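You operate a simulated robot arm through the tools that you are given. There is no shell and no other tool.

You are at the controls of a simulated robot arm. One attempt, no reset.

TASK
Crease the teal book on the cart along its spine in the yellow press and pull the bed out.
Fine: one crease; it stays on the press bed, spine against the stop; no crease in the others.

The check looks at the end state, three seconds after you hand in, the way a careful person would. Anything else that was tipped, shoved, dropped, spilled or broken makes it a failure.

THE ROBOT
A 6-joint arm with a two-finger parallel gripper, fixed in place. Base frame: the origin is on the floor under the middle of its stand, x ahead of it, y to its left, z up; the work surface is at about z = 70. Lengths are in cm, angles in degrees, forces in N, time in s.
With the tool pointing down near the work surface it reaches from about 34 to 82 cm from the base axis. Its first joint turns from -166.0 to 166.0 degrees. Payload 3.43 kg.
The tool frame sits at the grasp point between the pads (the TCP): z along the fingers, y along the line on which they close. The tips reach 3.4 cm beyond it. Largest opening 12.8 cm; finger width 2.4, thickness 1.2; the body of the gripper, 4.8 by 13 cm, starts 9.6 cm behind the TCP.
Orientation is told as [roll, pitch, yaw] about the base's x, y, z axes, in that order, counted from this pose: with the fingers straight down and closing along the base's y, the tool's x points along the base's -x, its y along +y and its z along -z.

THE INTERFACE
- The arm moves only by the tool play_rows. Its argument "deltas" is a list of rows, each an object of numbers (a shift or turn left out is 0, a gripper value left out holds the last): "dx", "dy", "dz": the shift along the tool's x, y, z in cm; "wx", "wy", "wz": the turn, a rotation vector about the tool's x, y, z in degrees; "gripper": the gripper command, from -1 (shut) to 1 (fully open), values between in proportion. In form: [{"dx": .., "dy": .., "dz": .., "wx": .., "wy": .., "wz": .., "gripper": ..}, ...]. A call has 1 to 20 rows; each row is the pose to reach, as a shift and turn from the pose commanded when the call began, along the tool's axes at that moment. A row lasts 0.2 s, in which the tool goes at most 5 cm and 8.6 degrees; a call with a longer step from one row to the next is refused whole, and so is a gripper value outside its range. Where a pose cannot be reached the arm comes as near as it can. A force on the tool above 40 N (or 10 N above the force at the start of the call, whichever is more), or a blocked arm, ends the call early, and 0.2 s more pass. Each finger travels about 4.5 cm/s and halts on what it meets, pressing with about 34 N; the grip force reading is that of the motor and also rises with nothing between the fingers. The clock runs only during rows and for 0.2 s after the last one: add rows that repeat a pose to give the fingers time. The reply holds the time, the measured pose of the TCP, the force on the tool along the base axes, the opening and the grip force, in the units named above and with some noise, with the torque about the TCP (base axes, N m) and any sound that the robot's microphone picked up.
- Cameras (640 x 400 px; columns grow to the right, rows downward): "scene" is fixed at [39.97, 64.79, 144.49]; the picture's right is [-0.99, 0.13, 0.00], its down [0.05, 0.37, -0.93] and it looks along [-0.12, -0.92, -0.38] (base axes); focal length 317 px, centre (320, 200). "wrist" rides on the gripper at [7.6, -1.1, -16] in the tool frame; the picture's right is [0.15, 0.99, 0.00], its down [-0.88, 0.13, -0.46] and it looks along [-0.45, 0.07, 0.89] (tool axes); focal length 234 px, centre (320, 200). There is no depth. A picture from a camera that has moved, and an enlarged one, comes with that camera's place and axes in the base frame and with its lens. The place of the scene camera against the robot may be out by one fixed shift of up to 2.5 cm in any direction.
- capture(camera): a new picture of that camera. It takes no simulated time.
- inspect(camera, box): a new picture of the part [left, top, right, bottom] of that camera's present view, enlarged. It takes no simulated time.
- finish_job(): hands the job in; it is judged then, once.

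Places have to be worked out from the pictures, the camera data and where the tool is seen. Open the gripper and draw the arm clear of the work before you hand the job in, unless the task says otherwise.

The tools are called by a JSON object that holds its "api" and its "payload". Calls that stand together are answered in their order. play_rows: Moves the arm, as the interface text tells. Its arguments: {"type":"object","properties":{"deltas":{"type":"array","items":{"type":"object","properties":{"dx":{"type":"number"},"dy":{"type":"number"},"dz":{"type":"number"},"wx":{"type":"number"},"wy":{"type":"number"},"wz":{"type":"number"},"gripper":{"type":"number"}}}}},"required":["deltas"]} The other tools are called the same way: capture (camera) takes a picture; inspect (camera, box) takes an enlarged picture of a part of a camera's view; finish_job () hands the job in.

At the start:

```text
time: 0.0
tcp_pos: [3.1, -47.41, 108.49]
orientation: [-0.1, 0.0, 0.0]
ft_force: [-0.4, -0.8, 0.2]
wrist_torque: [0.02, -0.03, 0.04]
grip_width: 12.8
gripper_force: 0.0
```

scene: 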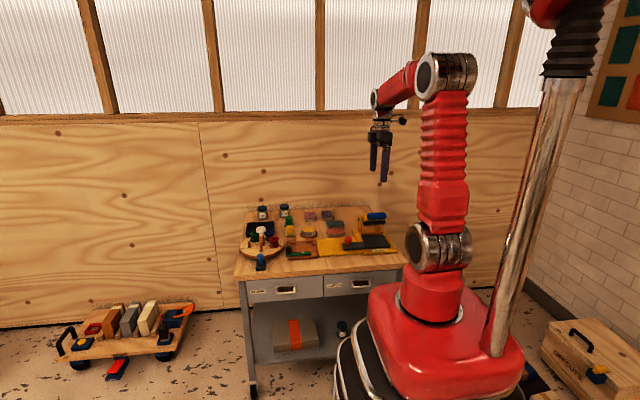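
wrist: 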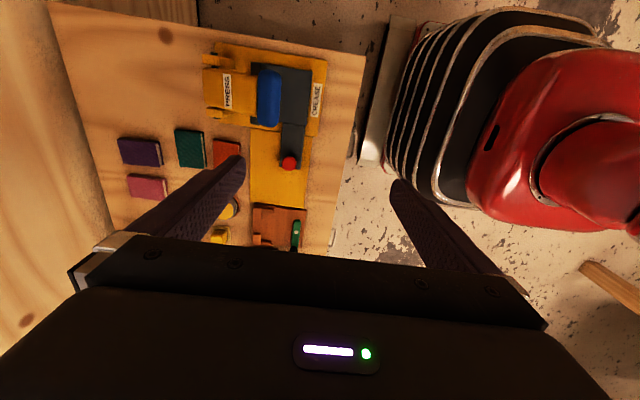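

I'll begin by looking closely at the bench, the press and the cart before moving anything.

{"api": "inspect", "payload": {"camera": "scene", "box": [230, 195, 410, 290]}}

{"api": "inspect", "payload": {"camera": "scene", "box": [40, 290, 210, 390]}}

{"api": "inspect", "payload": {"camera": "wrist", "box": [90, 20, 370, 250]}}

```text
3.56 times, centred on (320, 242) of scene
camera zoom: at [39.97, 64.79, 144.49], right [-0.99, 0.13, 0.0], down [0.05, 0.37, -0.93], along [-0.12, -0.92, -0.38], focal length 1128 px, centre (320, 49)
```

zoom: 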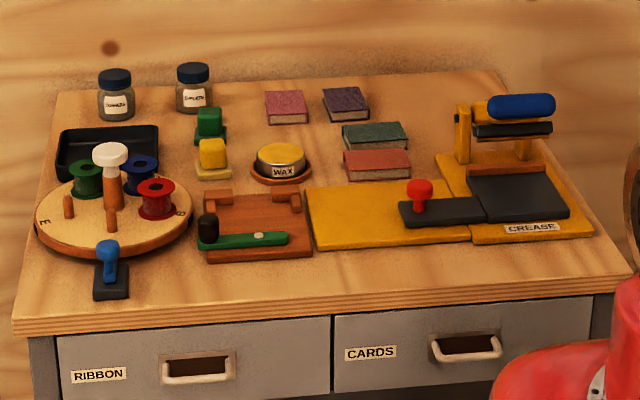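

```text
3.76 times, centred on (125, 340) of scene
camera zoom: at [39.97, 64.79, 144.49], right [-0.99, 0.13, 0.0], down [0.05, 0.37, -0.93], along [-0.12, -0.92, -0.38], focal length 1195 px, centre (1054, -327)
```

zoom: 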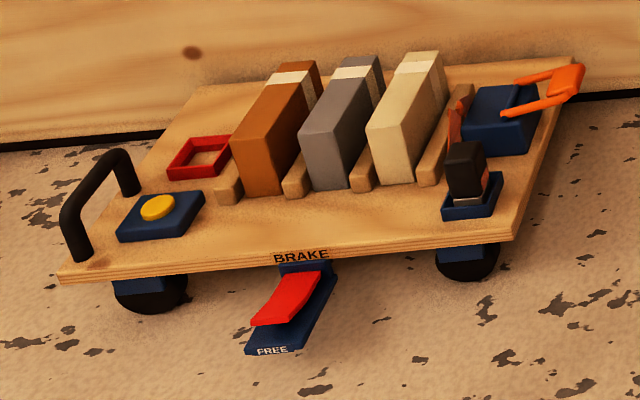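

```text
1.74 times, centred on (230, 135) of wrist
camera zoom: at [-4.34, -48.65, 124.3], right [-0.15, 0.99, 0.0], down [0.88, 0.13, 0.46], along [0.45, 0.07, -0.89], focal length 407 px, centre (476, 313)
```

zoom: 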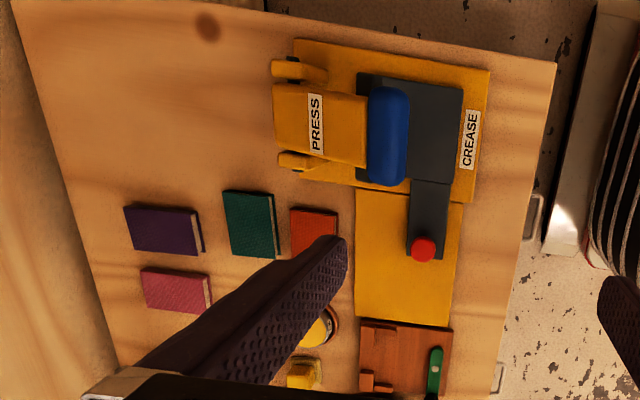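

The four thin books lie on the wheeled bench (purple, pink, teal, red) and the press bed appears to slide toward +x with a red-knobbed tongue. I'll shift the tool over so the wrist camera sees the press and books more closely, staying high.

{"api": "play_rows", "payload": {"deltas": [{"dx": 2, "dy": -2, "dz": 1.5}, {"dx": 4, "dy": -4, "dz": 3}, {"dx": 6, "dy": -6, "dz": 4.5}, {"dx": 8, "dy": -8, "dz": 6}, {"dx": 10, "dy": -10, "dz": 7.5}, {"dx": 12, "dy": -12, "dz": 9}]}}

{"api": "capture", "payload": {"camera": "wrist"}}

{"api": "capture", "payload": {"camera": "scene"}}

```text
time: 1.4
tcp_pos: [-8.64, -59.57, 99.2]
orientation: [-0.1, -0.1, 0.0]
ft_force: [0.0, 0.0, 0.0]
wrist_torque: [-0.03, 0.07, -0.02]
grip_width: 12.81
gripper_force: 0.0
```

```text
taken
camera wrist: at [-16.22, -60.79, 115.19], right [-0.15, 0.99, 0.0], down [0.88, 0.13, 0.46], along [0.45, 0.07, -0.89], focal length 234 px, centre (320, 200)
```

wrist: 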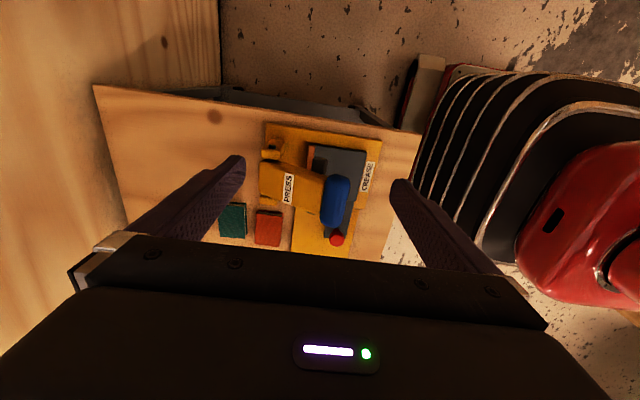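

```text
taken
```

scene: 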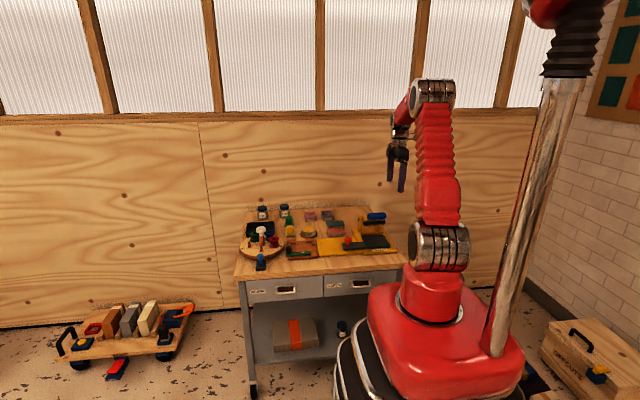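

{"api": "inspect", "payload": {"camera": "wrist", "box": [210, 110, 410, 260]}}

{"api": "inspect", "payload": {"camera": "scene", "box": [310, 200, 410, 265]}}

```text
2.67 times, centred on (310, 185) of wrist
camera zoom: at [-16.22, -60.79, 115.19], right [-0.15, 0.99, 0.0], down [0.88, 0.13, 0.46], along [0.45, 0.07, -0.89], focal length 624 px, centre (347, 240)
```

zoom: 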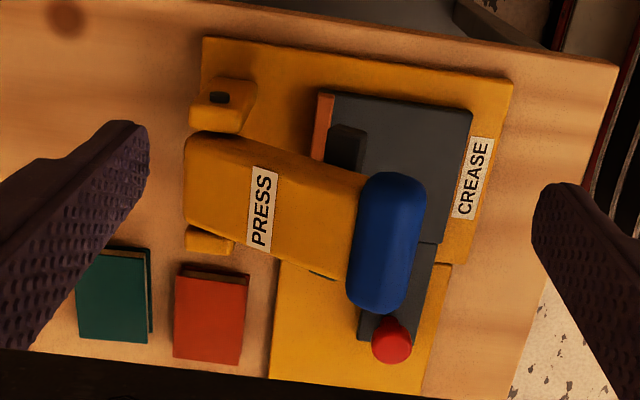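

```text
6.15 times, centred on (360, 232) of scene
camera zoom: at [39.97, 64.79, 144.49], right [-0.99, 0.13, 0.0], down [0.05, 0.37, -0.93], along [-0.12, -0.92, -0.38], focal length 1953 px, centre (74, 0)
```

zoom: 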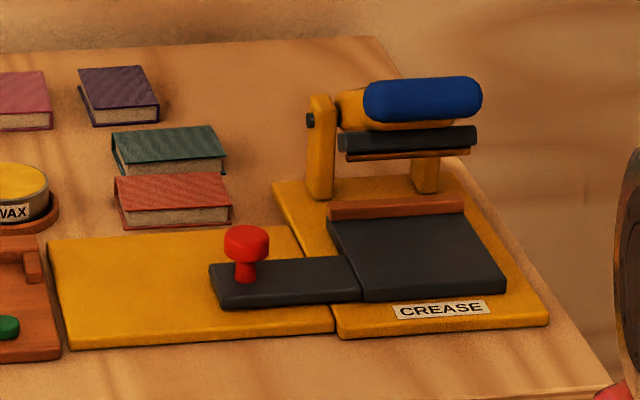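

The press has its crease bar on a lever hinged at the back (−y), a brown stop along the back edge of the black bed, and the bed is in. I'll turn the tool by 90° (closing along base x) and move back to get a frontal view of the press and books.

{"api": "play_rows", "payload": {"deltas": [{"dx": -1.5, "dy": 0.8, "dz": -0.1, "wz": 7.5}, {"dx": -3, "dy": 1.6, "dz": -0.2, "wz": 15}, {"dx": -4.5, "dy": 2.4, "dz": -0.2, "wz": 22.5}, {"dx": -6, "dy": 3.2, "dz": -0.3, "wz": 30}, {"dx": -7.5, "dy": 4, "dz": -0.4, "wz": 37.5}, {"dx": -9, "dy": 4.8, "dz": -0.5, "wz": 45}, {"dx": -10.5, "dy": 5.6, "dz": -0.5, "wz": 52.5}, {"dx": -12, "dy": 6.4, "dz": -0.6, "wz": 60}, {"dx": -13.5, "dy": 7.2, "dz": -0.7, "wz": 67.5}, {"dx": -15, "dy": 8, "dz": -0.8, "wz": 75}, {"dx": -16, "dy": 9, "dz": -0.8, "wz": 82.5}, {"dx": -16.6, "dy": 9.6, "dz": -0.8, "wz": 90}]}}

{"api": "capture", "payload": {"camera": "wrist"}}

{"api": "capture", "payload": {"camera": "scene"}}

```text
time: 4.0
tcp_pos: [7.72, -49.89, 100.43]
orientation: [0.0, 0.0, -90.1]
ft_force: [0.1, 0.0, 0.9]
wrist_torque: [-0.04, 0.02, 0.01]
grip_width: 12.79
gripper_force: 0.0
```

```text
taken
camera wrist: at [6.68, -42.36, 116.28], right [0.99, 0.14, 0.0], down [0.13, -0.88, 0.46], along [0.07, -0.45, -0.89], focal length 234 px, centre (320, 200)
```

wrist: 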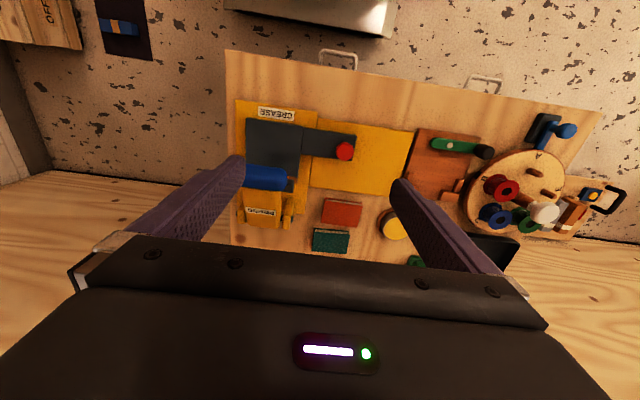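

```text
taken
```

scene: 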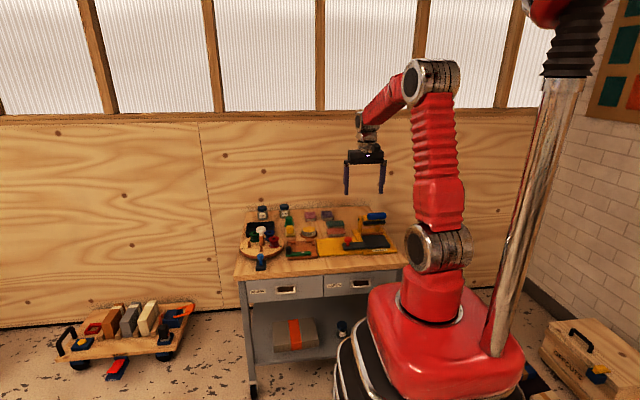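

{"api": "inspect", "payload": {"camera": "wrist", "box": [220, 80, 420, 260]}}

{"api": "inspect", "payload": {"camera": "scene", "box": [315, 200, 365, 240]}}

{"api": "inspect", "payload": {"camera": "scene", "box": [340, 205, 400, 260]}}

```text
2.22 times, centred on (320, 170) of wrist
camera zoom: at [6.68, -42.36, 116.28], right [0.99, 0.14, 0.0], down [0.13, -0.88, 0.46], along [0.07, -0.45, -0.89], focal length 520 px, centre (320, 267)
```

zoom: 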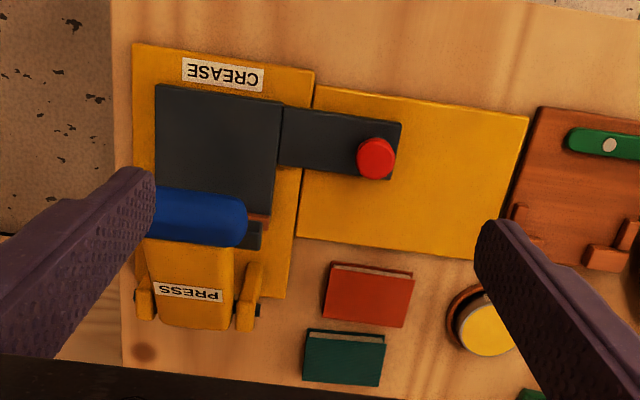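

```text
10.00 times, centred on (340, 220) of scene
camera zoom: at [39.97, 64.79, 144.49], right [-0.99, 0.13, 0.0], down [0.05, 0.37, -0.93], along [-0.12, -0.92, -0.38], focal length 3174 px, centre (120, 0)
```

zoom: 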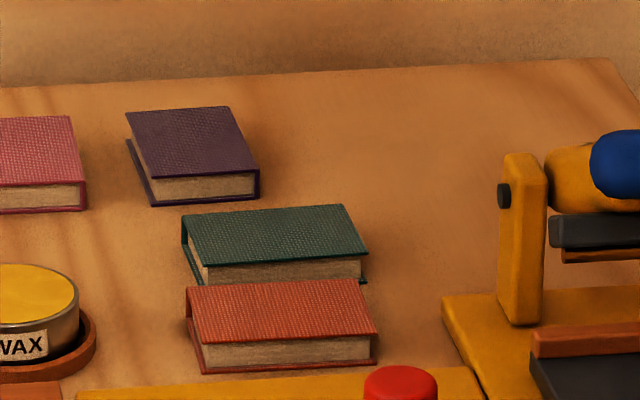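

```text
7.27 times, centred on (370, 232) of scene
camera zoom: at [39.97, 64.79, 144.49], right [-0.99, 0.13, 0.0], down [0.05, 0.37, -0.93], along [-0.12, -0.92, -0.38], focal length 2308 px, centre (-44, -36)
```

zoom: 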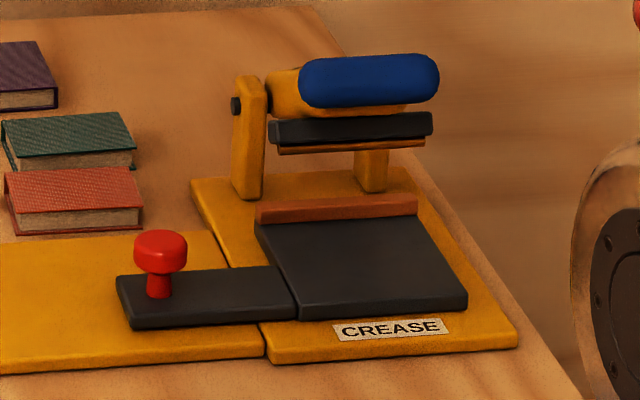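

The teal book lies with its long side along x; its pages face +y, so the spine seems to be on the −y long side. I'll bring the wrist camera over the teal book to confirm spine side and exact position.

{"api": "play_rows", "payload": {"deltas": [{"dx": -3, "dy": 1.05, "dz": 1.4}, {"dx": -6, "dy": 2.1, "dz": 2.8}, {"dx": -9, "dy": 3.15, "dz": 4.2}, {"dx": -12, "dy": 4.2, "dz": 5.6}, {"dx": -15, "dy": 5.25, "dz": 7}, {"dx": -18, "dy": 6.3, "dz": 8.4}]}}

{"api": "capture", "payload": {"camera": "wrist"}}

{"api": "inspect", "payload": {"camera": "wrist", "box": [240, 80, 440, 230]}}

```text
time: 5.4
tcp_pos: [13.98, -67.89, 91.98]
orientation: [0.0, 0.1, -89.9]
ft_force: [0.3, 0.0, 0.6]
wrist_torque: [0.01, 0.03, -0.05]
grip_width: 12.77
gripper_force: 0.0
```

```text
taken
camera wrist: at [12.98, -60.4, 107.88], right [0.99, 0.15, 0.0], down [0.13, -0.88, 0.46], along [0.07, -0.45, -0.89], focal length 234 px, centre (320, 200)
```

wrist: 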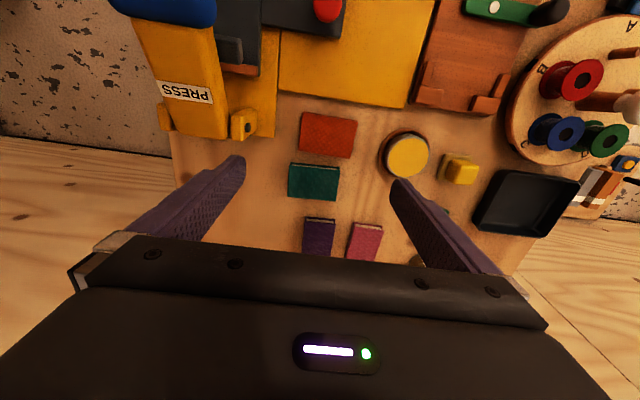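

```text
2.67 times, centred on (340, 155) of wrist
camera zoom: at [12.98, -60.4, 107.88], right [0.99, 0.15, 0.0], down [0.13, -0.88, 0.46], along [0.07, -0.45, -0.89], focal length 624 px, centre (267, 320)
```

zoom: 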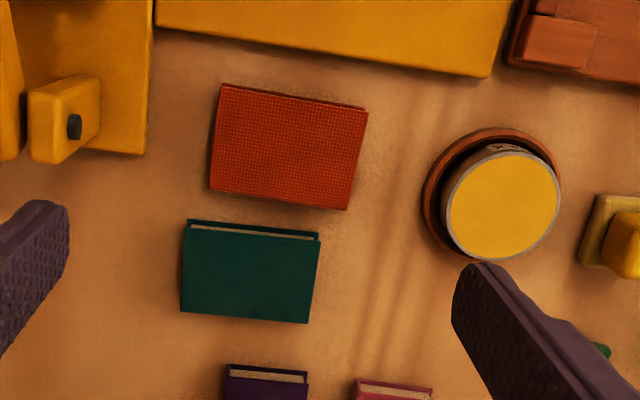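

Teal book top spans about x 10.1–18.2, y −78.6…−73.1 with pages to +y, so the spine is on the −y side, the same side as the press stop – no turning needed. The knob is at about (12.7, −52.75), top z≈75.5. First I'll move above the knob with the fingers part closed.

{"api": "play_rows", "payload": {"deltas": [{"dx": 3, "dy": -0.25, "dz": 0, "gripper": -0.14}, {"dx": 6, "dy": -0.5, "dz": 0, "gripper": -0.14}, {"dx": 9, "dy": -0.75, "dz": 1, "gripper": -0.14}, {"dx": 12, "dy": -1.0, "dz": 2, "gripper": -0.14}, {"dx": 15.1, "dy": -1.28, "dz": 4, "gripper": -0.14}, {"dx": 15.1, "dy": -1.28, "dz": 6, "gripper": -0.14}, {"dx": 15.1, "dy": -1.28, "dz": 8, "gripper": -0.14}, {"dx": 15.1, "dy": -1.28, "dz": 8, "gripper": -0.14}]}}

{"api": "capture", "payload": {"camera": "wrist"}}

{"api": "inspect", "payload": {"camera": "scene", "box": [310, 190, 410, 265]}}

```text
time: 7.2
tcp_pos: [13.0, -52.66, 83.78]
orientation: [0.1, -0.1, -90.0]
ft_force: [0.3, 0.0, 0.3]
wrist_torque: [0.0, 0.02, -0.01]
grip_width: 5.5
gripper_force: 0.0
```

```text
taken
camera wrist: at [11.81, -45.11, 99.67], right [0.99, 0.15, 0.0], down [0.13, -0.88, 0.46], along [0.07, -0.45, -0.89], focal length 234 px, centre (320, 200)
```

wrist: 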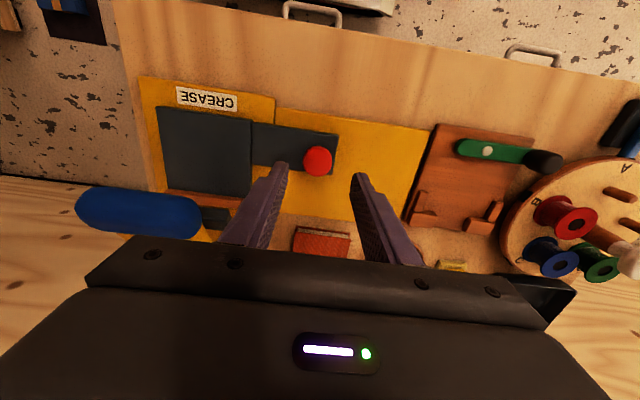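

```text
5.33 times, centred on (360, 228) of scene
camera zoom: at [39.97, 64.79, 144.49], right [-0.99, 0.13, 0.0], down [0.05, 0.37, -0.93], along [-0.12, -0.92, -0.38], focal length 1693 px, centre (107, 53)
```

zoom: 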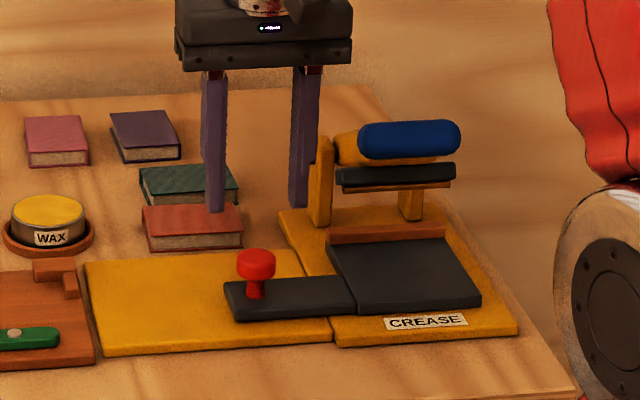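

The fingers straddle the knob nicely (knob at ≈(12.74, −52.77), top ≈75.9, tongue top ≈72.3). I'll descend to TCP z≈76.5 and close on the knob.

{"api": "play_rows", "payload": {"deltas": [{"dx": 0, "dy": -0.2, "dz": 2, "gripper": -0.14}, {"dx": -0.1, "dy": -0.2, "dz": 4, "gripper": -0.14}, {"dx": -0.1, "dy": -0.2, "dz": 5.7, "gripper": -0.14}, {"dx": -0.1, "dy": -0.2, "dz": 7.2, "gripper": -0.14}, {"dx": -0.1, "dy": -0.2, "dz": 7.2, "gripper": -0.14}, {"dx": -0.1, "dy": -0.2, "dz": 7.2, "gripper": -0.6}, {"dx": -0.1, "dy": -0.2, "dz": 7.2, "gripper": -0.6}, {"dx": -0.1, "dy": -0.2, "dz": 7.2, "gripper": -0.6}]}}

{"api": "inspect", "payload": {"camera": "scene", "box": [310, 190, 410, 265]}}

{"api": "capture", "payload": {"camera": "wrist"}}

```text
time: 9.0
tcp_pos: [12.63, -52.91, 76.62]
orientation: [0.0, 0.1, -90.1]
ft_force: [9.1, -0.7, -3.9]
wrist_torque: [-0.08, -0.2, 0.03]
grip_width: 3.13
gripper_force: 39.5
```

```text
5.33 times, centred on (360, 228) of scene
camera zoom: at [39.97, 64.79, 144.49], right [-0.99, 0.13, 0.0], down [0.05, 0.37, -0.93], along [-0.12, -0.92, -0.38], focal length 1693 px, centre (107, 53)
```

zoom: 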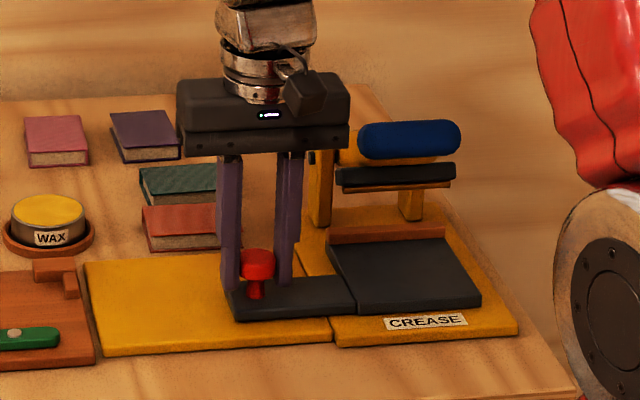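

```text
taken
camera wrist: at [11.55, -45.37, 92.44], right [0.99, 0.15, 0.0], down [0.13, -0.88, 0.46], along [0.07, -0.45, -0.89], focal length 234 px, centre (320, 200)
```

wrist: 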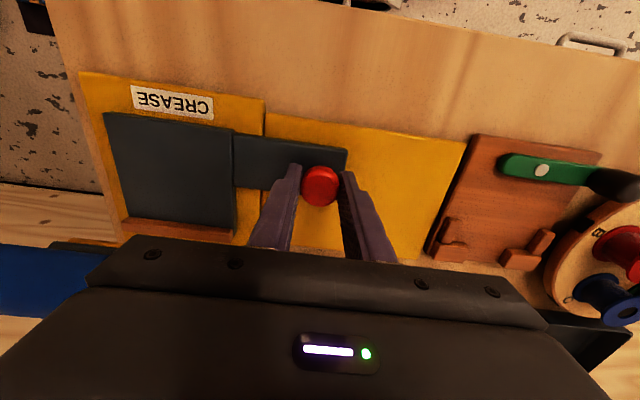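

The knob is held (width 3.13). Now I'll pull the bed slowly in +x, watching the force.

{"api": "play_rows", "payload": {"deltas": [{"dy": 0.6}, {"dy": 1.2}, {"dy": 1.8}, {"dy": 2.4}, {"dy": 3.0}, {"dy": 3.6}, {"dy": 4.2}, {"dy": 4.8}, {"dy": 5.4}, {"dy": 6.0}]}}

{"api": "inspect", "payload": {"camera": "scene", "box": [310, 190, 410, 265]}}

{"api": "capture", "payload": {"camera": "wrist"}}

```text
time: 11.2
tcp_pos: [18.47, -53.03, 76.69]
orientation: [-0.1, 0.3, -90.0]
ft_force: [-1.6, 8.1, -25.4]
wrist_torque: [0.07, -0.03, -0.03]
grip_width: 3.13
gripper_force: 45.3
```

```text
5.33 times, centred on (360, 228) of scene
camera zoom: at [39.97, 64.79, 144.49], right [-0.99, 0.13, 0.0], down [0.05, 0.37, -0.93], along [-0.12, -0.92, -0.38], focal length 1693 px, centre (107, 53)
```

zoom: 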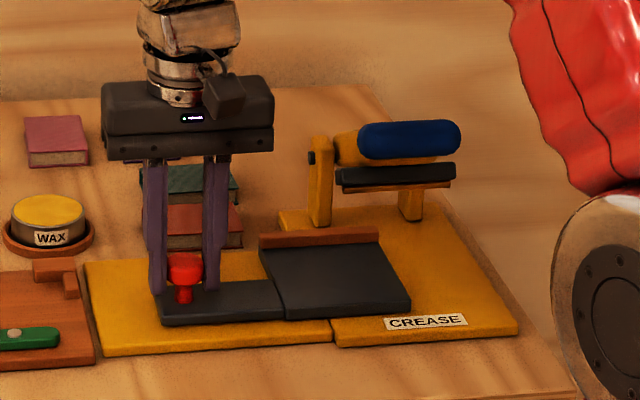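

```text
taken
camera wrist: at [17.49, -45.45, 92.52], right [0.99, 0.15, 0.0], down [0.13, -0.88, 0.45], along [0.07, -0.45, -0.89], focal length 234 px, centre (320, 200)
```

wrist: 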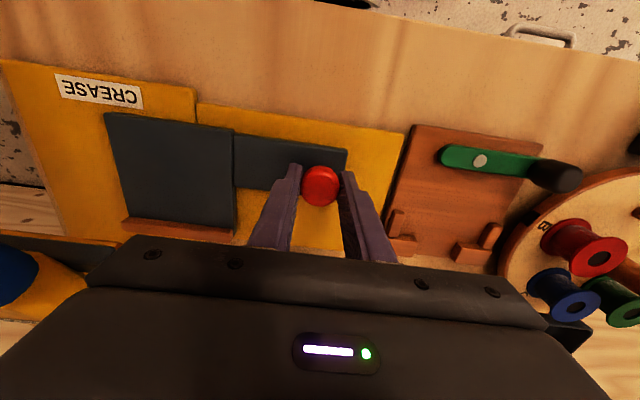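

The bed slides out freely; there's a −25 N vertical pull building, so I'll relax the command slightly downward and toward +y while continuing to pull.

{"api": "play_rows", "payload": {"deltas": [{"dy": 0.0, "dz": 0.1, "dx": 0.05}, {"dy": 0.5, "dz": 0.15, "dx": 0.08}, {"dy": 1.0, "dz": 0.15, "dx": 0.1}]}}

```text
time: 12.0
tcp_pos: [19.61, -52.96, 76.54]
orientation: [0.1, -0.1, -90.0]
ft_force: [-2.8, 5.3, -4.6]
wrist_torque: [0.65, 0.09, -0.11]
grip_width: 3.12
gripper_force: 45.1
```

{"api": "play_rows", "payload": {"deltas": [{"dy": 0.6, "dx": 0.03, "dz": 0.02}, {"dy": 1.2, "dx": 0.06, "dz": 0.04}, {"dy": 1.8, "dx": 0.08, "dz": 0.06}, {"dy": 2.4, "dx": 0.1, "dz": 0.08}, {"dy": 3.0, "dx": 0.12, "dz": 0.1}]}}

{"api": "inspect", "payload": {"camera": "scene", "box": [310, 190, 410, 265]}}

{"api": "capture", "payload": {"camera": "wrist"}}

```text
time: 13.2
tcp_pos: [22.61, -52.92, 76.55]
orientation: [0.2, -0.4, -90.0]
ft_force: [-1.1, -8.1, 35.9]
wrist_torque: [-0.25, 0.07, 0.03]
grip_width: 3.12
gripper_force: 44.8
```

```text
5.33 times, centred on (360, 228) of scene
camera zoom: at [39.97, 64.79, 144.49], right [-0.99, 0.13, 0.0], down [0.05, 0.37, -0.93], along [-0.12, -0.92, -0.38], focal length 1693 px, centre (107, 53)
```

zoom: 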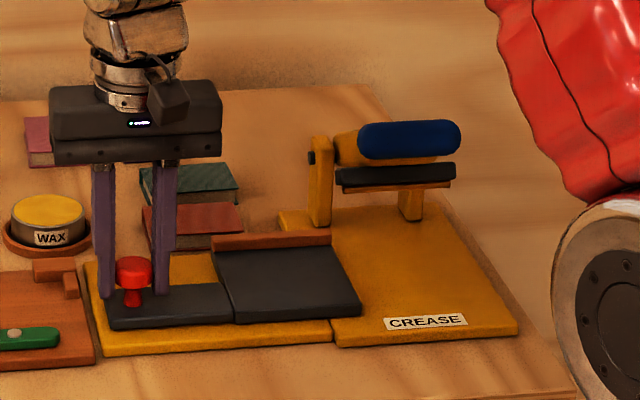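

```text
taken
camera wrist: at [21.58, -45.23, 92.36], right [0.99, 0.15, 0.0], down [0.13, -0.88, 0.46], along [0.07, -0.46, -0.89], focal length 234 px, centre (320, 200)
```

wrist: 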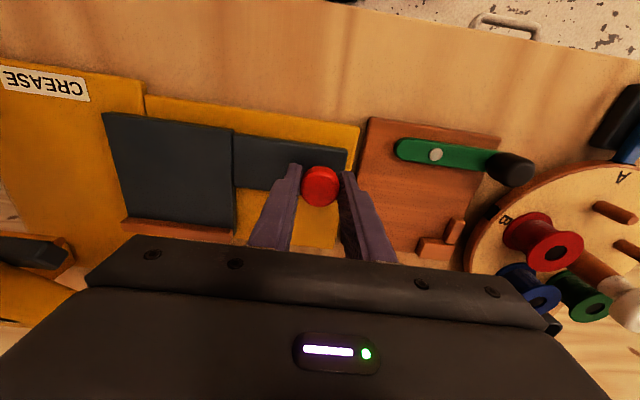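

Vertical force flipped to +36 N, so I over-corrected; I'll back the height off 0.1 and continue pulling slowly toward the end stop.

{"api": "play_rows", "payload": {"deltas": [{"dy": 0.0, "dz": -0.09, "dx": -0.05}, {"dy": 0.3, "dz": -0.09, "dx": -0.05}, {"dy": 0.6, "dz": -0.09, "dx": -0.05}]}}

```text
time: 14.0
tcp_pos: [23.15, -52.75, 76.41]
orientation: [0.1, -0.3, -90.0]
ft_force: [-3.0, -33.5, 8.6]
wrist_torque: [-0.68, 0.08, -0.03]
grip_width: 3.15
gripper_force: 44.9
```

Now the sideways force is −33 N: the slide runs slightly toward −y. I'll ease the tool −y and continue in small steps.

{"api": "play_rows", "payload": {"deltas": [{"dx": -0.06}, {"dx": -0.1}, {"dx": -0.1, "dy": 0.3}]}}

```text
time: 14.8
tcp_pos: [23.53, -52.88, 76.45]
orientation: [-0.1, -0.2, -90.1]
ft_force: [-2.2, -30.5, -2.2]
wrist_torque: [-0.87, 0.07, -0.04]
grip_width: 3.15
gripper_force: 45.2
```

{"api": "play_rows", "payload": {"deltas": [{"dx": -0.08}, {"dx": -0.15}, {"dx": -0.15}]}}

```text
time: 15.6
tcp_pos: [23.5, -52.86, 76.48]
orientation: [0.0, 0.1, -90.0]
ft_force: [0.5, -3.5, 19.8]
wrist_torque: [0.15, 0.02, 0.02]
grip_width: 3.11
gripper_force: 45.1
```

{"api": "play_rows", "payload": {"deltas": [{"dy": 0.0, "dz": -0.05}, {"dy": 0.4, "dz": -0.05, "dx": -0.01}, {"dy": 0.8, "dz": -0.05, "dx": -0.02}, {"dy": 1.2, "dz": -0.05, "dx": -0.03}]}}

{"api": "inspect", "payload": {"camera": "scene", "box": [310, 190, 410, 265]}}

{"api": "capture", "payload": {"camera": "wrist"}}

```text
time: 16.6
tcp_pos: [24.12, -52.84, 76.5]
orientation: [-0.4, 0.3, -90.0]
ft_force: [-7.7, 0.1, 2.4]
wrist_torque: [0.07, 0.29, 0.03]
grip_width: 3.13
gripper_force: 45.2
stopped in row 4: the force on the tool passed its limit at 46 N (the readings are from after the stop); the commanded pose is now the measured one
```

```text
5.33 times, centred on (360, 228) of scene
camera zoom: at [39.97, 64.79, 144.49], right [-0.99, 0.13, 0.0], down [0.05, 0.37, -0.93], along [-0.12, -0.92, -0.38], focal length 1693 px, centre (107, 53)
```

zoom: 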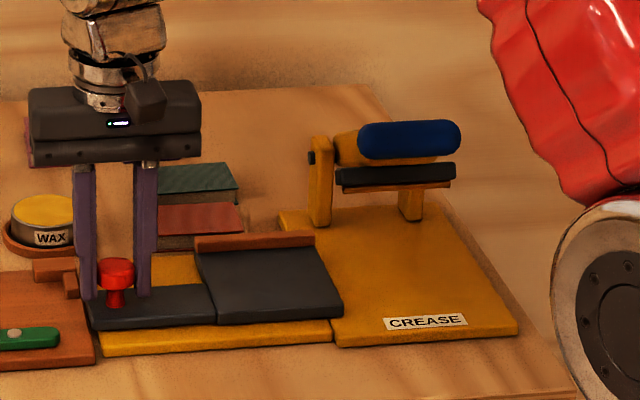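

```text
taken
camera wrist: at [23.19, -45.43, 92.43], right [0.99, 0.15, -0.01], down [0.13, -0.88, 0.45], along [0.06, -0.45, -0.89], focal length 234 px, centre (320, 200)
```

wrist: 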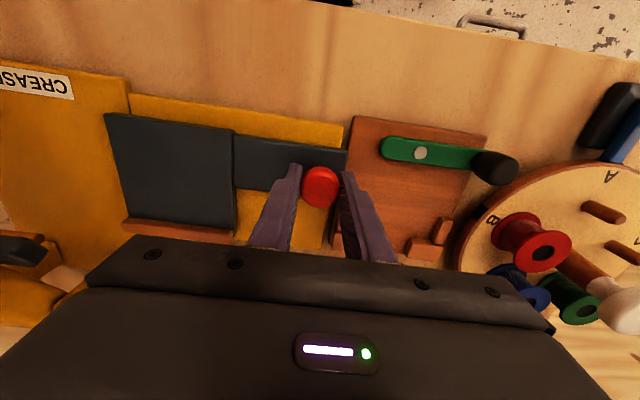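

The pull ended against a hard resistance at knob x≈24.1. I'll check whether it's the slide's end stop or contact with the brown tray.

{"api": "inspect", "payload": {"camera": "scene", "box": [305, 225, 355, 265]}}

{"api": "inspect", "payload": {"camera": "wrist", "box": [260, 90, 460, 240]}}

```text
10.00 times, centred on (330, 245) of scene
camera zoom: at [39.97, 64.79, 144.49], right [-0.99, 0.13, 0.0], down [0.05, 0.37, -0.93], along [-0.12, -0.92, -0.38], focal length 3174 px, centre (220, -250)
```

zoom: 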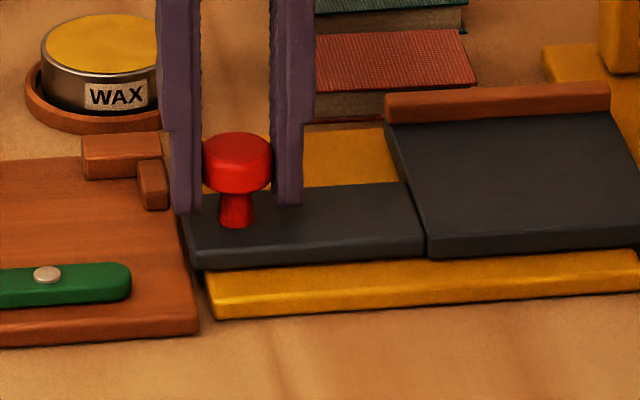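

```text
2.67 times, centred on (360, 165) of wrist
camera zoom: at [23.19, -45.43, 92.43], right [0.99, 0.15, -0.01], down [0.13, -0.88, 0.45], along [0.06, -0.45, -0.89], focal length 624 px, centre (213, 293)
```

zoom: 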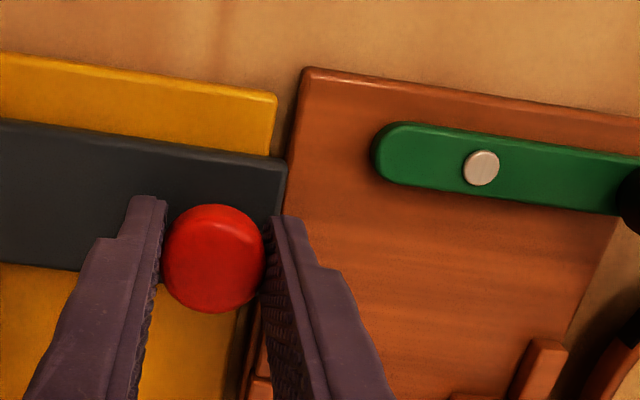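

The tray hasn't moved and the tongue just reaches the plate end, so that's the slide's end stop. I'll open just enough to release the knob, lift straight up, then open wide.

{"api": "play_rows", "payload": {"deltas": [{"gripper": -0.35}, {"gripper": -0.35}, {"gripper": -0.35}, {"dz": -2, "gripper": -0.35}, {"dz": -4.5, "gripper": -0.35}, {"dz": -8, "gripper": -0.35}, {"dz": -12, "gripper": 0.6}, {"dz": -15, "gripper": 0.6}, {"dz": -15, "gripper": 0.6}]}}

{"api": "inspect", "payload": {"camera": "scene", "box": [310, 190, 410, 265]}}

{"api": "capture", "payload": {"camera": "wrist"}}

```text
time: 18.6
tcp_pos: [24.32, -53.05, 91.3]
orientation: [-0.3, 0.3, -90.1]
ft_force: [0.4, -0.8, 0.5]
wrist_torque: [-0.01, 0.0, 0.04]
grip_width: 10.24
gripper_force: 0.0
```

```text
5.33 times, centred on (360, 228) of scene
camera zoom: at [39.97, 64.79, 144.49], right [-0.99, 0.13, 0.0], down [0.05, 0.37, -0.93], along [-0.12, -0.92, -0.38], focal length 1693 px, centre (107, 53)
```

zoom: 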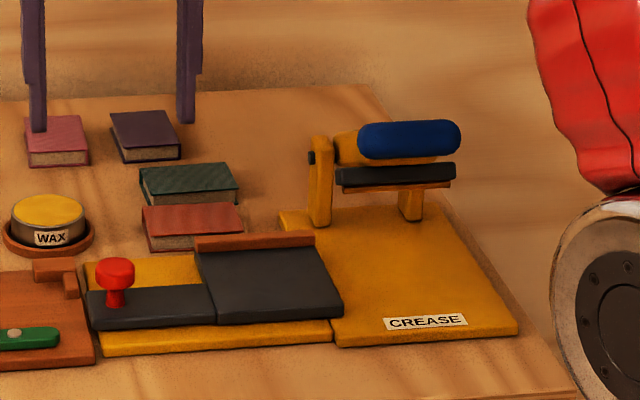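

```text
taken
camera wrist: at [23.42, -45.59, 107.37], right [0.99, 0.15, -0.01], down [0.13, -0.88, 0.45], along [0.06, -0.45, -0.89], focal length 234 px, centre (320, 200)
```

wrist: 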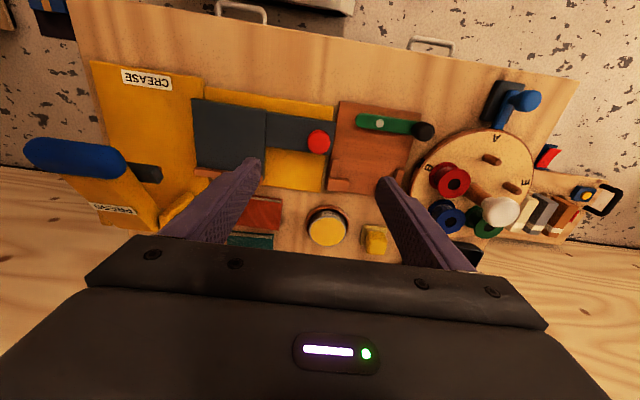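

The knob is free and the bed is out (bed roughly x 6–16, y −60…−50.5). Next I'll move high over the teal book at about (14.15, −75.85) and turn about 2.7° to match its slight rotation.

{"api": "play_rows", "payload": {"deltas": [{"dx": -3.8, "dy": -1.7, "dz": 0, "gripper": 0.72}, {"dx": -7.6, "dy": -3.4, "dz": 0, "gripper": 0.72}, {"dx": -11.4, "dy": -5.1, "dz": 0, "wz": -0.7, "gripper": 0.72}, {"dx": -15.2, "dy": -6.8, "dz": 1, "wz": -1.4, "gripper": 0.72}, {"dx": -19, "dy": -8.5, "dz": 3, "wz": -2.1, "gripper": 0.72}, {"dx": -22.8, "dy": -10.2, "dz": 5, "wz": -2.7, "gripper": 0.72}, {"dx": -22.8, "dy": -10.2, "dz": 9, "wx": -0.2, "wy": 0.2, "wz": -2.7, "gripper": 0.72}, {"dx": -22.8, "dy": -10.2, "dz": 9, "wx": -0.2, "wy": 0.2, "wz": -2.7, "gripper": 0.72}]}}

{"api": "capture", "payload": {"camera": "wrist"}}

{"api": "inspect", "payload": {"camera": "wrist", "box": [220, 90, 420, 240]}}

{"api": "inspect", "payload": {"camera": "scene", "box": [300, 180, 380, 240]}}

```text
time: 20.4
tcp_pos: [14.05, -75.58, 82.49]
orientation: [-0.1, 0.4, -87.3]
ft_force: [0.1, 0.0, -0.3]
wrist_torque: [0.01, -0.03, 0.02]
grip_width: 11.02
gripper_force: 0.1
```

```text
taken
camera wrist: at [12.63, -68.28, 98.4], right [0.98, 0.19, 0.0], down [0.17, -0.88, 0.45], along [0.09, -0.44, -0.89], focal length 234 px, centre (320, 200)
```

wrist: 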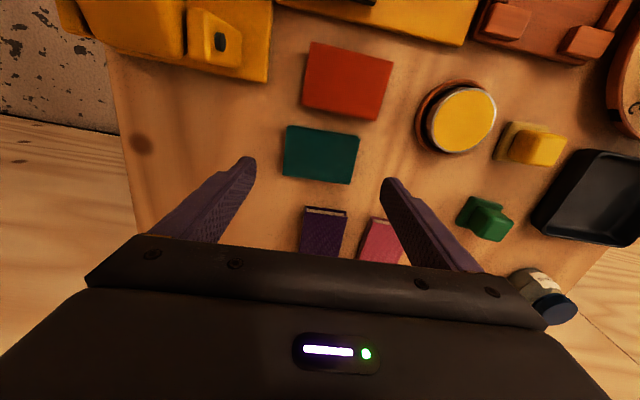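

```text
2.67 times, centred on (320, 165) of wrist
camera zoom: at [12.63, -68.28, 98.4], right [0.98, 0.19, 0.0], down [0.17, -0.88, 0.45], along [0.09, -0.44, -0.89], focal length 624 px, centre (320, 293)
```

zoom: 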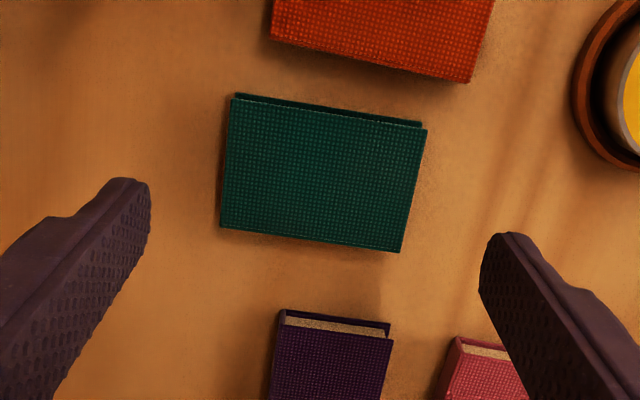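

```text
6.67 times, centred on (340, 210) of scene
camera zoom: at [39.97, 64.79, 144.49], right [-0.99, 0.13, 0.0], down [0.05, 0.37, -0.93], along [-0.12, -0.92, -0.38], focal length 2116 px, centre (187, 133)
```

zoom: 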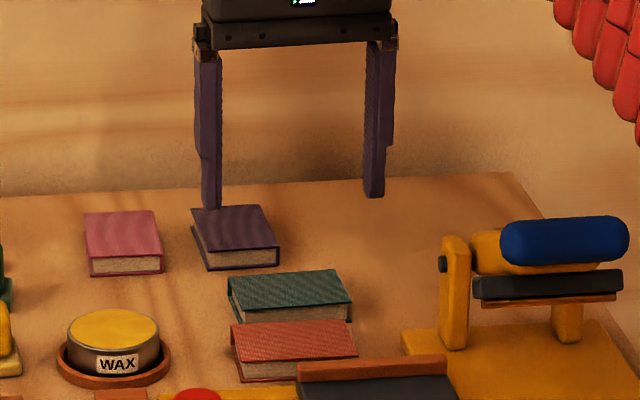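

In the tool frame the book is centred about 0.5 cm toward −y and 0.1 toward +x, well aligned in yaw, with fingers clear on both ends. I'll centre and descend with tips to just above the bench surface.

{"api": "play_rows", "payload": {"deltas": [{"dx": -0.5, "dy": 0.12, "dz": 1.5}, {"dx": -0.5, "dy": 0.12, "dz": 3.2}, {"dx": -0.5, "dy": 0.12, "dz": 5}, {"dx": -0.5, "dy": 0.12, "dz": 6.8}, {"dx": -0.5, "dy": 0.12, "dz": 7.8}, {"dx": -0.5, "dy": 0.12, "dz": 8.3}, {"dx": -0.5, "dy": 0.12, "dz": 8.3}]}}

{"api": "inspect", "payload": {"camera": "wrist", "box": [220, 90, 420, 240]}}

{"api": "inspect", "payload": {"camera": "scene", "box": [310, 200, 370, 245]}}

```text
time: 22.0
tcp_pos: [13.95, -76.19, 74.07]
orientation: [-0.1, 0.5, -87.3]
ft_force: [0.9, 0.0, -1.2]
wrist_torque: [0.0, 0.01, -0.03]
grip_width: 11.02
gripper_force: 0.0
```

```text
2.67 times, centred on (320, 165) of wrist
camera zoom: at [12.62, -68.86, 90.12], right [0.98, 0.19, 0.0], down [0.17, -0.88, 0.45], along [0.09, -0.44, -0.89], focal length 624 px, centre (320, 293)
```

zoom: 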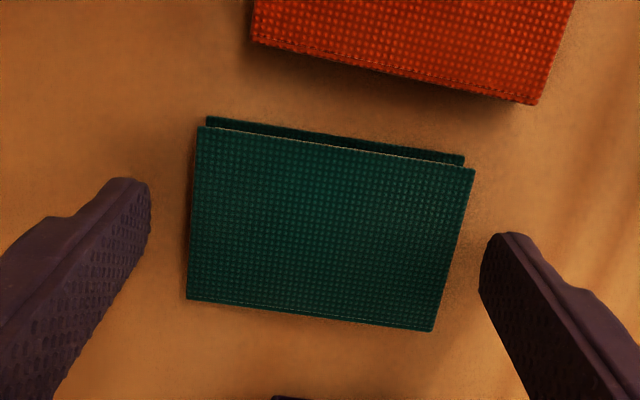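

```text
8.89 times, centred on (340, 222) of scene
camera zoom: at [39.97, 64.79, 144.49], right [-0.99, 0.13, 0.0], down [0.05, 0.37, -0.93], along [-0.12, -0.92, -0.38], focal length 2821 px, centre (142, 0)
```

zoom: 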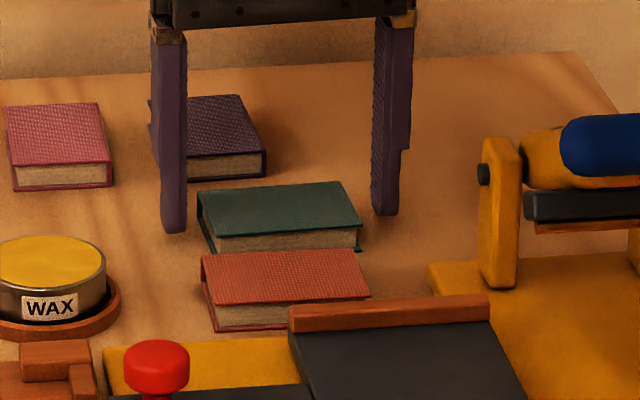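

The book is centred between the fingers (tool-frame x −2.7…3.05, y −4.0…4.4). I'll lower 0.3 cm more, shift 0.15 toward +x, and close on the book's ends.

{"api": "play_rows", "payload": {"deltas": [{"dx": 0.1, "dy": 0.15, "dz": 0.1}, {"dx": 0.1, "dy": 0.15, "dz": 0.2}, {"dx": 0.1, "dy": 0.15, "dz": 0.3}, {"dx": 0.1, "dy": 0.15, "dz": 0.3, "gripper": 0.4}, {"dx": 0.1, "dy": 0.15, "dz": 0.3, "gripper": 0.2}, {"dx": 0.1, "dy": 0.15, "dz": 0.3, "gripper": 0.2}, {"dx": 0.1, "dy": 0.15, "dz": 0.3, "gripper": 0.2}, {"dx": 0.1, "dy": 0.15, "dz": 0.3, "gripper": 0.2}]}}

{"api": "inspect", "payload": {"camera": "wrist", "box": [220, 90, 420, 240]}}

{"api": "inspect", "payload": {"camera": "scene", "box": [310, 200, 370, 245]}}

```text
time: 23.8
tcp_pos: [14.28, -76.06, 73.83]
orientation: [-0.1, 0.5, -87.3]
ft_force: [0.4, 0.6, 0.7]
wrist_torque: [-0.04, 0.03, -0.02]
grip_width: 8.29
gripper_force: 34.0
```

```text
2.67 times, centred on (320, 165) of wrist
camera zoom: at [12.85, -68.73, 89.83], right [0.98, 0.19, 0.0], down [0.17, -0.88, 0.45], along [0.09, -0.44, -0.89], focal length 624 px, centre (320, 293)
```

zoom: 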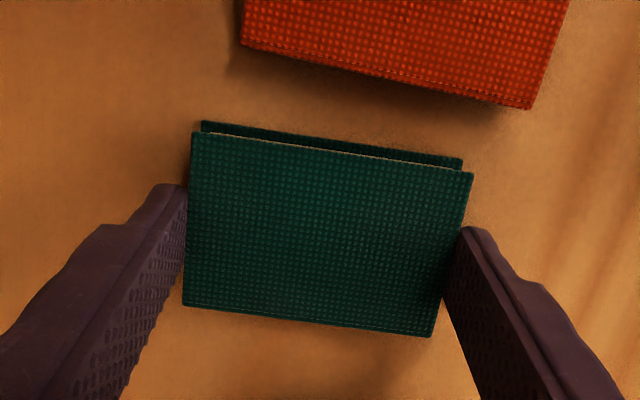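

```text
8.89 times, centred on (340, 222) of scene
camera zoom: at [39.97, 64.79, 144.49], right [-0.99, 0.13, 0.0], down [0.05, 0.37, -0.93], along [-0.12, -0.92, -0.38], focal length 2821 px, centre (142, 0)
```

zoom: 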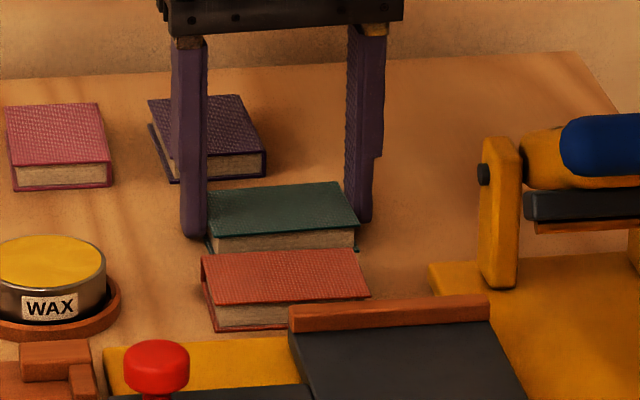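

The book is held (grip width 8.29, 34 N). I'll lift it straight up and check that it hangs level.

{"api": "play_rows", "payload": {"deltas": [{"dz": -0.5}, {"dz": -1.2}, {"dz": -2.2}, {"dz": -3.5}, {"dz": -5}, {"dz": -6.5}, {"dz": -8}, {"dz": -9}, {"dz": -9}]}}

{"api": "inspect", "payload": {"camera": "wrist", "box": [180, 60, 440, 240]}}

{"api": "inspect", "payload": {"camera": "scene", "box": [300, 180, 380, 240]}}

```text
time: 25.8
tcp_pos: [14.32, -75.96, 82.78]
orientation: [-0.1, 0.6, -87.3]
ft_force: [0.8, 0.9, -1.2]
wrist_torque: [0.02, 0.02, 0.02]
grip_width: 8.31
gripper_force: 34.0
```

```text
2.22 times, centred on (310, 150) of wrist
camera zoom: at [12.93, -68.64, 98.76], right [0.98, 0.19, 0.0], down [0.17, -0.88, 0.45], along [0.09, -0.44, -0.89], focal length 520 px, centre (342, 311)
```

zoom: 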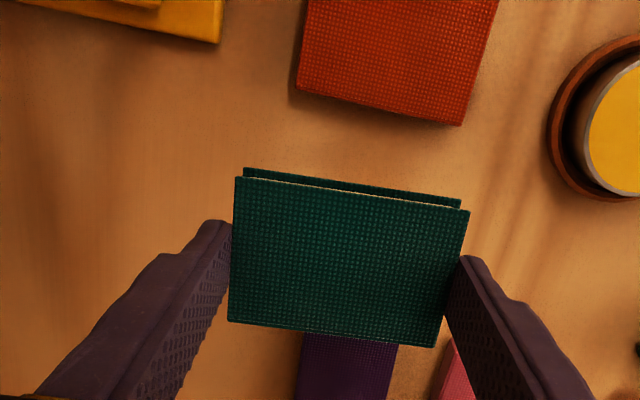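

```text
6.67 times, centred on (340, 210) of scene
camera zoom: at [39.97, 64.79, 144.49], right [-0.99, 0.13, 0.0], down [0.05, 0.37, -0.93], along [-0.12, -0.92, -0.38], focal length 2116 px, centre (187, 133)
```

zoom: 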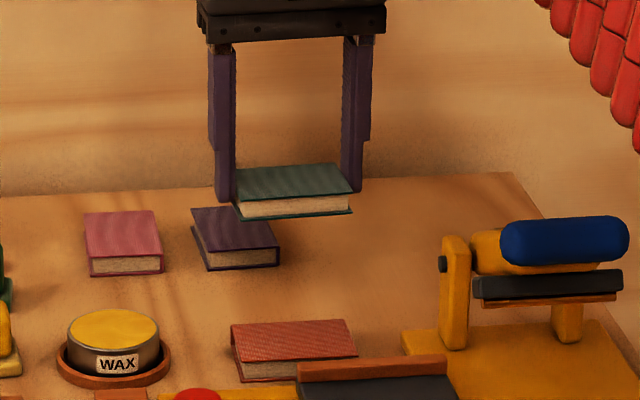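

The book hangs level with pages toward +y. I'll move to a viewpoint just behind the press bed (y≈−70), keeping the book high, to measure the bed and its stop precisely.

{"api": "play_rows", "payload": {"deltas": [{"dx": 0.5, "dy": -0.3, "dz": -1.5, "wz": 0.5}, {"dx": 1.8, "dy": -1, "dz": -3, "wz": 1.2}, {"dx": 3.6, "dy": -2, "dz": -4, "wz": 2}, {"dx": 5.2, "dy": -2.7, "dz": -4.5, "wz": 2.7}, {"dx": 6.1, "dy": -3, "dz": -4.5, "wz": 2.7}, {"dx": 6.1, "dy": -3, "dz": -4.5, "wz": 2.7}]}}

{"api": "capture", "payload": {"camera": "wrist"}}

{"api": "inspect", "payload": {"camera": "wrist", "box": [170, 0, 440, 180]}}

```text
time: 27.2
tcp_pos: [10.98, -69.99, 87.28]
orientation: [-0.1, 0.5, -90.0]
ft_force: [-1.3, -0.3, -0.3]
wrist_torque: [-0.02, 0.02, 0.0]
grip_width: 8.3
gripper_force: 33.5
```

```text
taken
camera wrist: at [9.93, -62.71, 103.28], right [0.99, 0.15, 0.0], down [0.13, -0.88, 0.45], along [0.06, -0.44, -0.89], focal length 234 px, centre (320, 200)
```

wrist: 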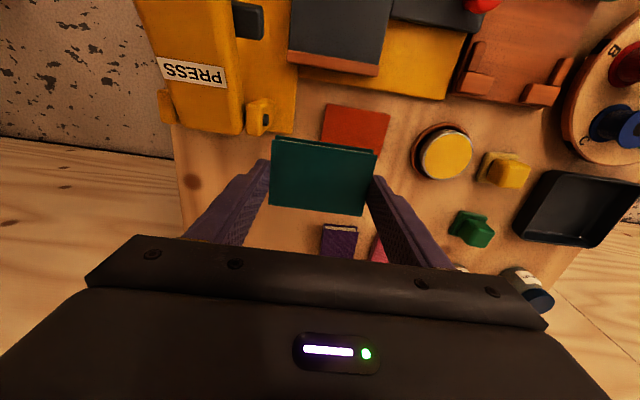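

```text
2.22 times, centred on (305, 90) of wrist
camera zoom: at [9.93, -62.71, 103.28], right [0.99, 0.15, 0.0], down [0.13, -0.88, 0.45], along [0.06, -0.44, -0.89], focal length 520 px, centre (353, 444)
```

zoom: 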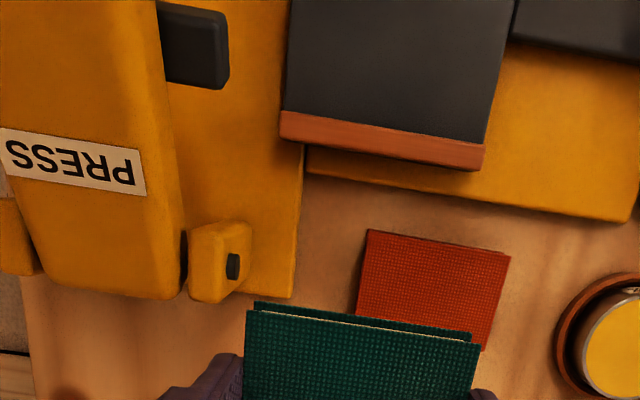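

The stop's front face is at y≈−60.05 spanning x≈6.15–16.3, so the bed centre is x≈11.2; the spine sits 2.83 behind the TCP. I'll move the book above the bed leaving a ~0.6 cm gap to the stop, correcting the small tilt and yaw.

{"api": "play_rows", "payload": {"deltas": [{"dx": 2, "dy": 0.0, "dz": 0, "wy": -0.1}, {"dx": 5, "dy": 0.1, "dz": 0, "wy": -0.3, "wz": -0.3}, {"dx": 8, "dy": 0.2, "dz": 0, "wy": -0.5, "wz": -0.6}, {"dx": 11, "dy": 0.25, "dz": 1, "wy": -0.5, "wz": -0.6}, {"dx": 13.4, "dy": 0.25, "dz": 2.5, "wy": -0.5, "wz": -0.6}, {"dx": 13.4, "dy": 0.25, "dz": 5, "wy": -0.5, "wz": -0.6}, {"dx": 13.4, "dy": 0.25, "dz": 7, "wy": -0.5, "wz": -0.6}, {"dx": 13.4, "dy": 0.25, "dz": 7, "wy": -0.5, "wz": -0.6}]}}

{"api": "capture", "payload": {"camera": "wrist"}}

{"api": "inspect", "payload": {"camera": "scene", "box": [310, 190, 400, 260]}}

```text
time: 29.0
tcp_pos: [11.46, -56.65, 80.54]
orientation: [-0.1, 0.0, -89.4]
ft_force: [-1.5, 0.5, -1.1]
wrist_torque: [-0.02, 0.0, -0.03]
grip_width: 8.31
gripper_force: 34.1
```

```text
taken
camera wrist: at [10.4, -49.16, 96.46], right [0.99, 0.16, 0.0], down [0.14, -0.88, 0.46], along [0.07, -0.45, -0.89], focal length 234 px, centre (320, 200)
```

wrist: 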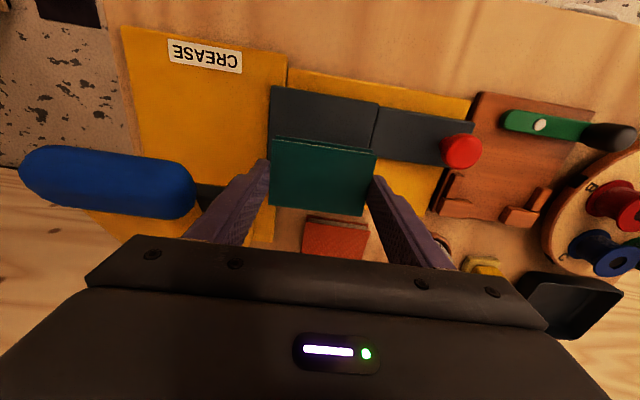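

```text
5.71 times, centred on (355, 225) of scene
camera zoom: at [39.97, 64.79, 144.49], right [-0.99, 0.13, 0.0], down [0.05, 0.37, -0.93], along [-0.12, -0.92, -0.38], focal length 1814 px, centre (120, 57)
```

zoom: 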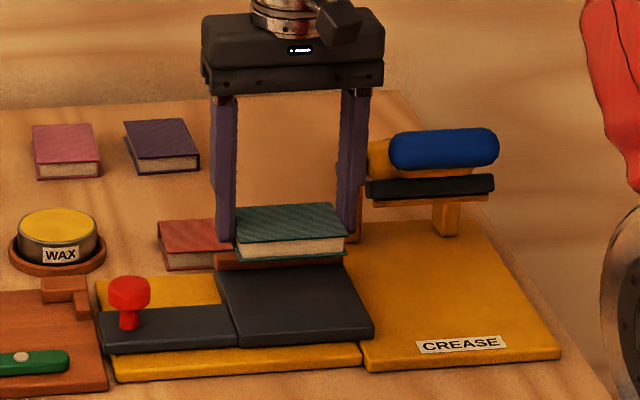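

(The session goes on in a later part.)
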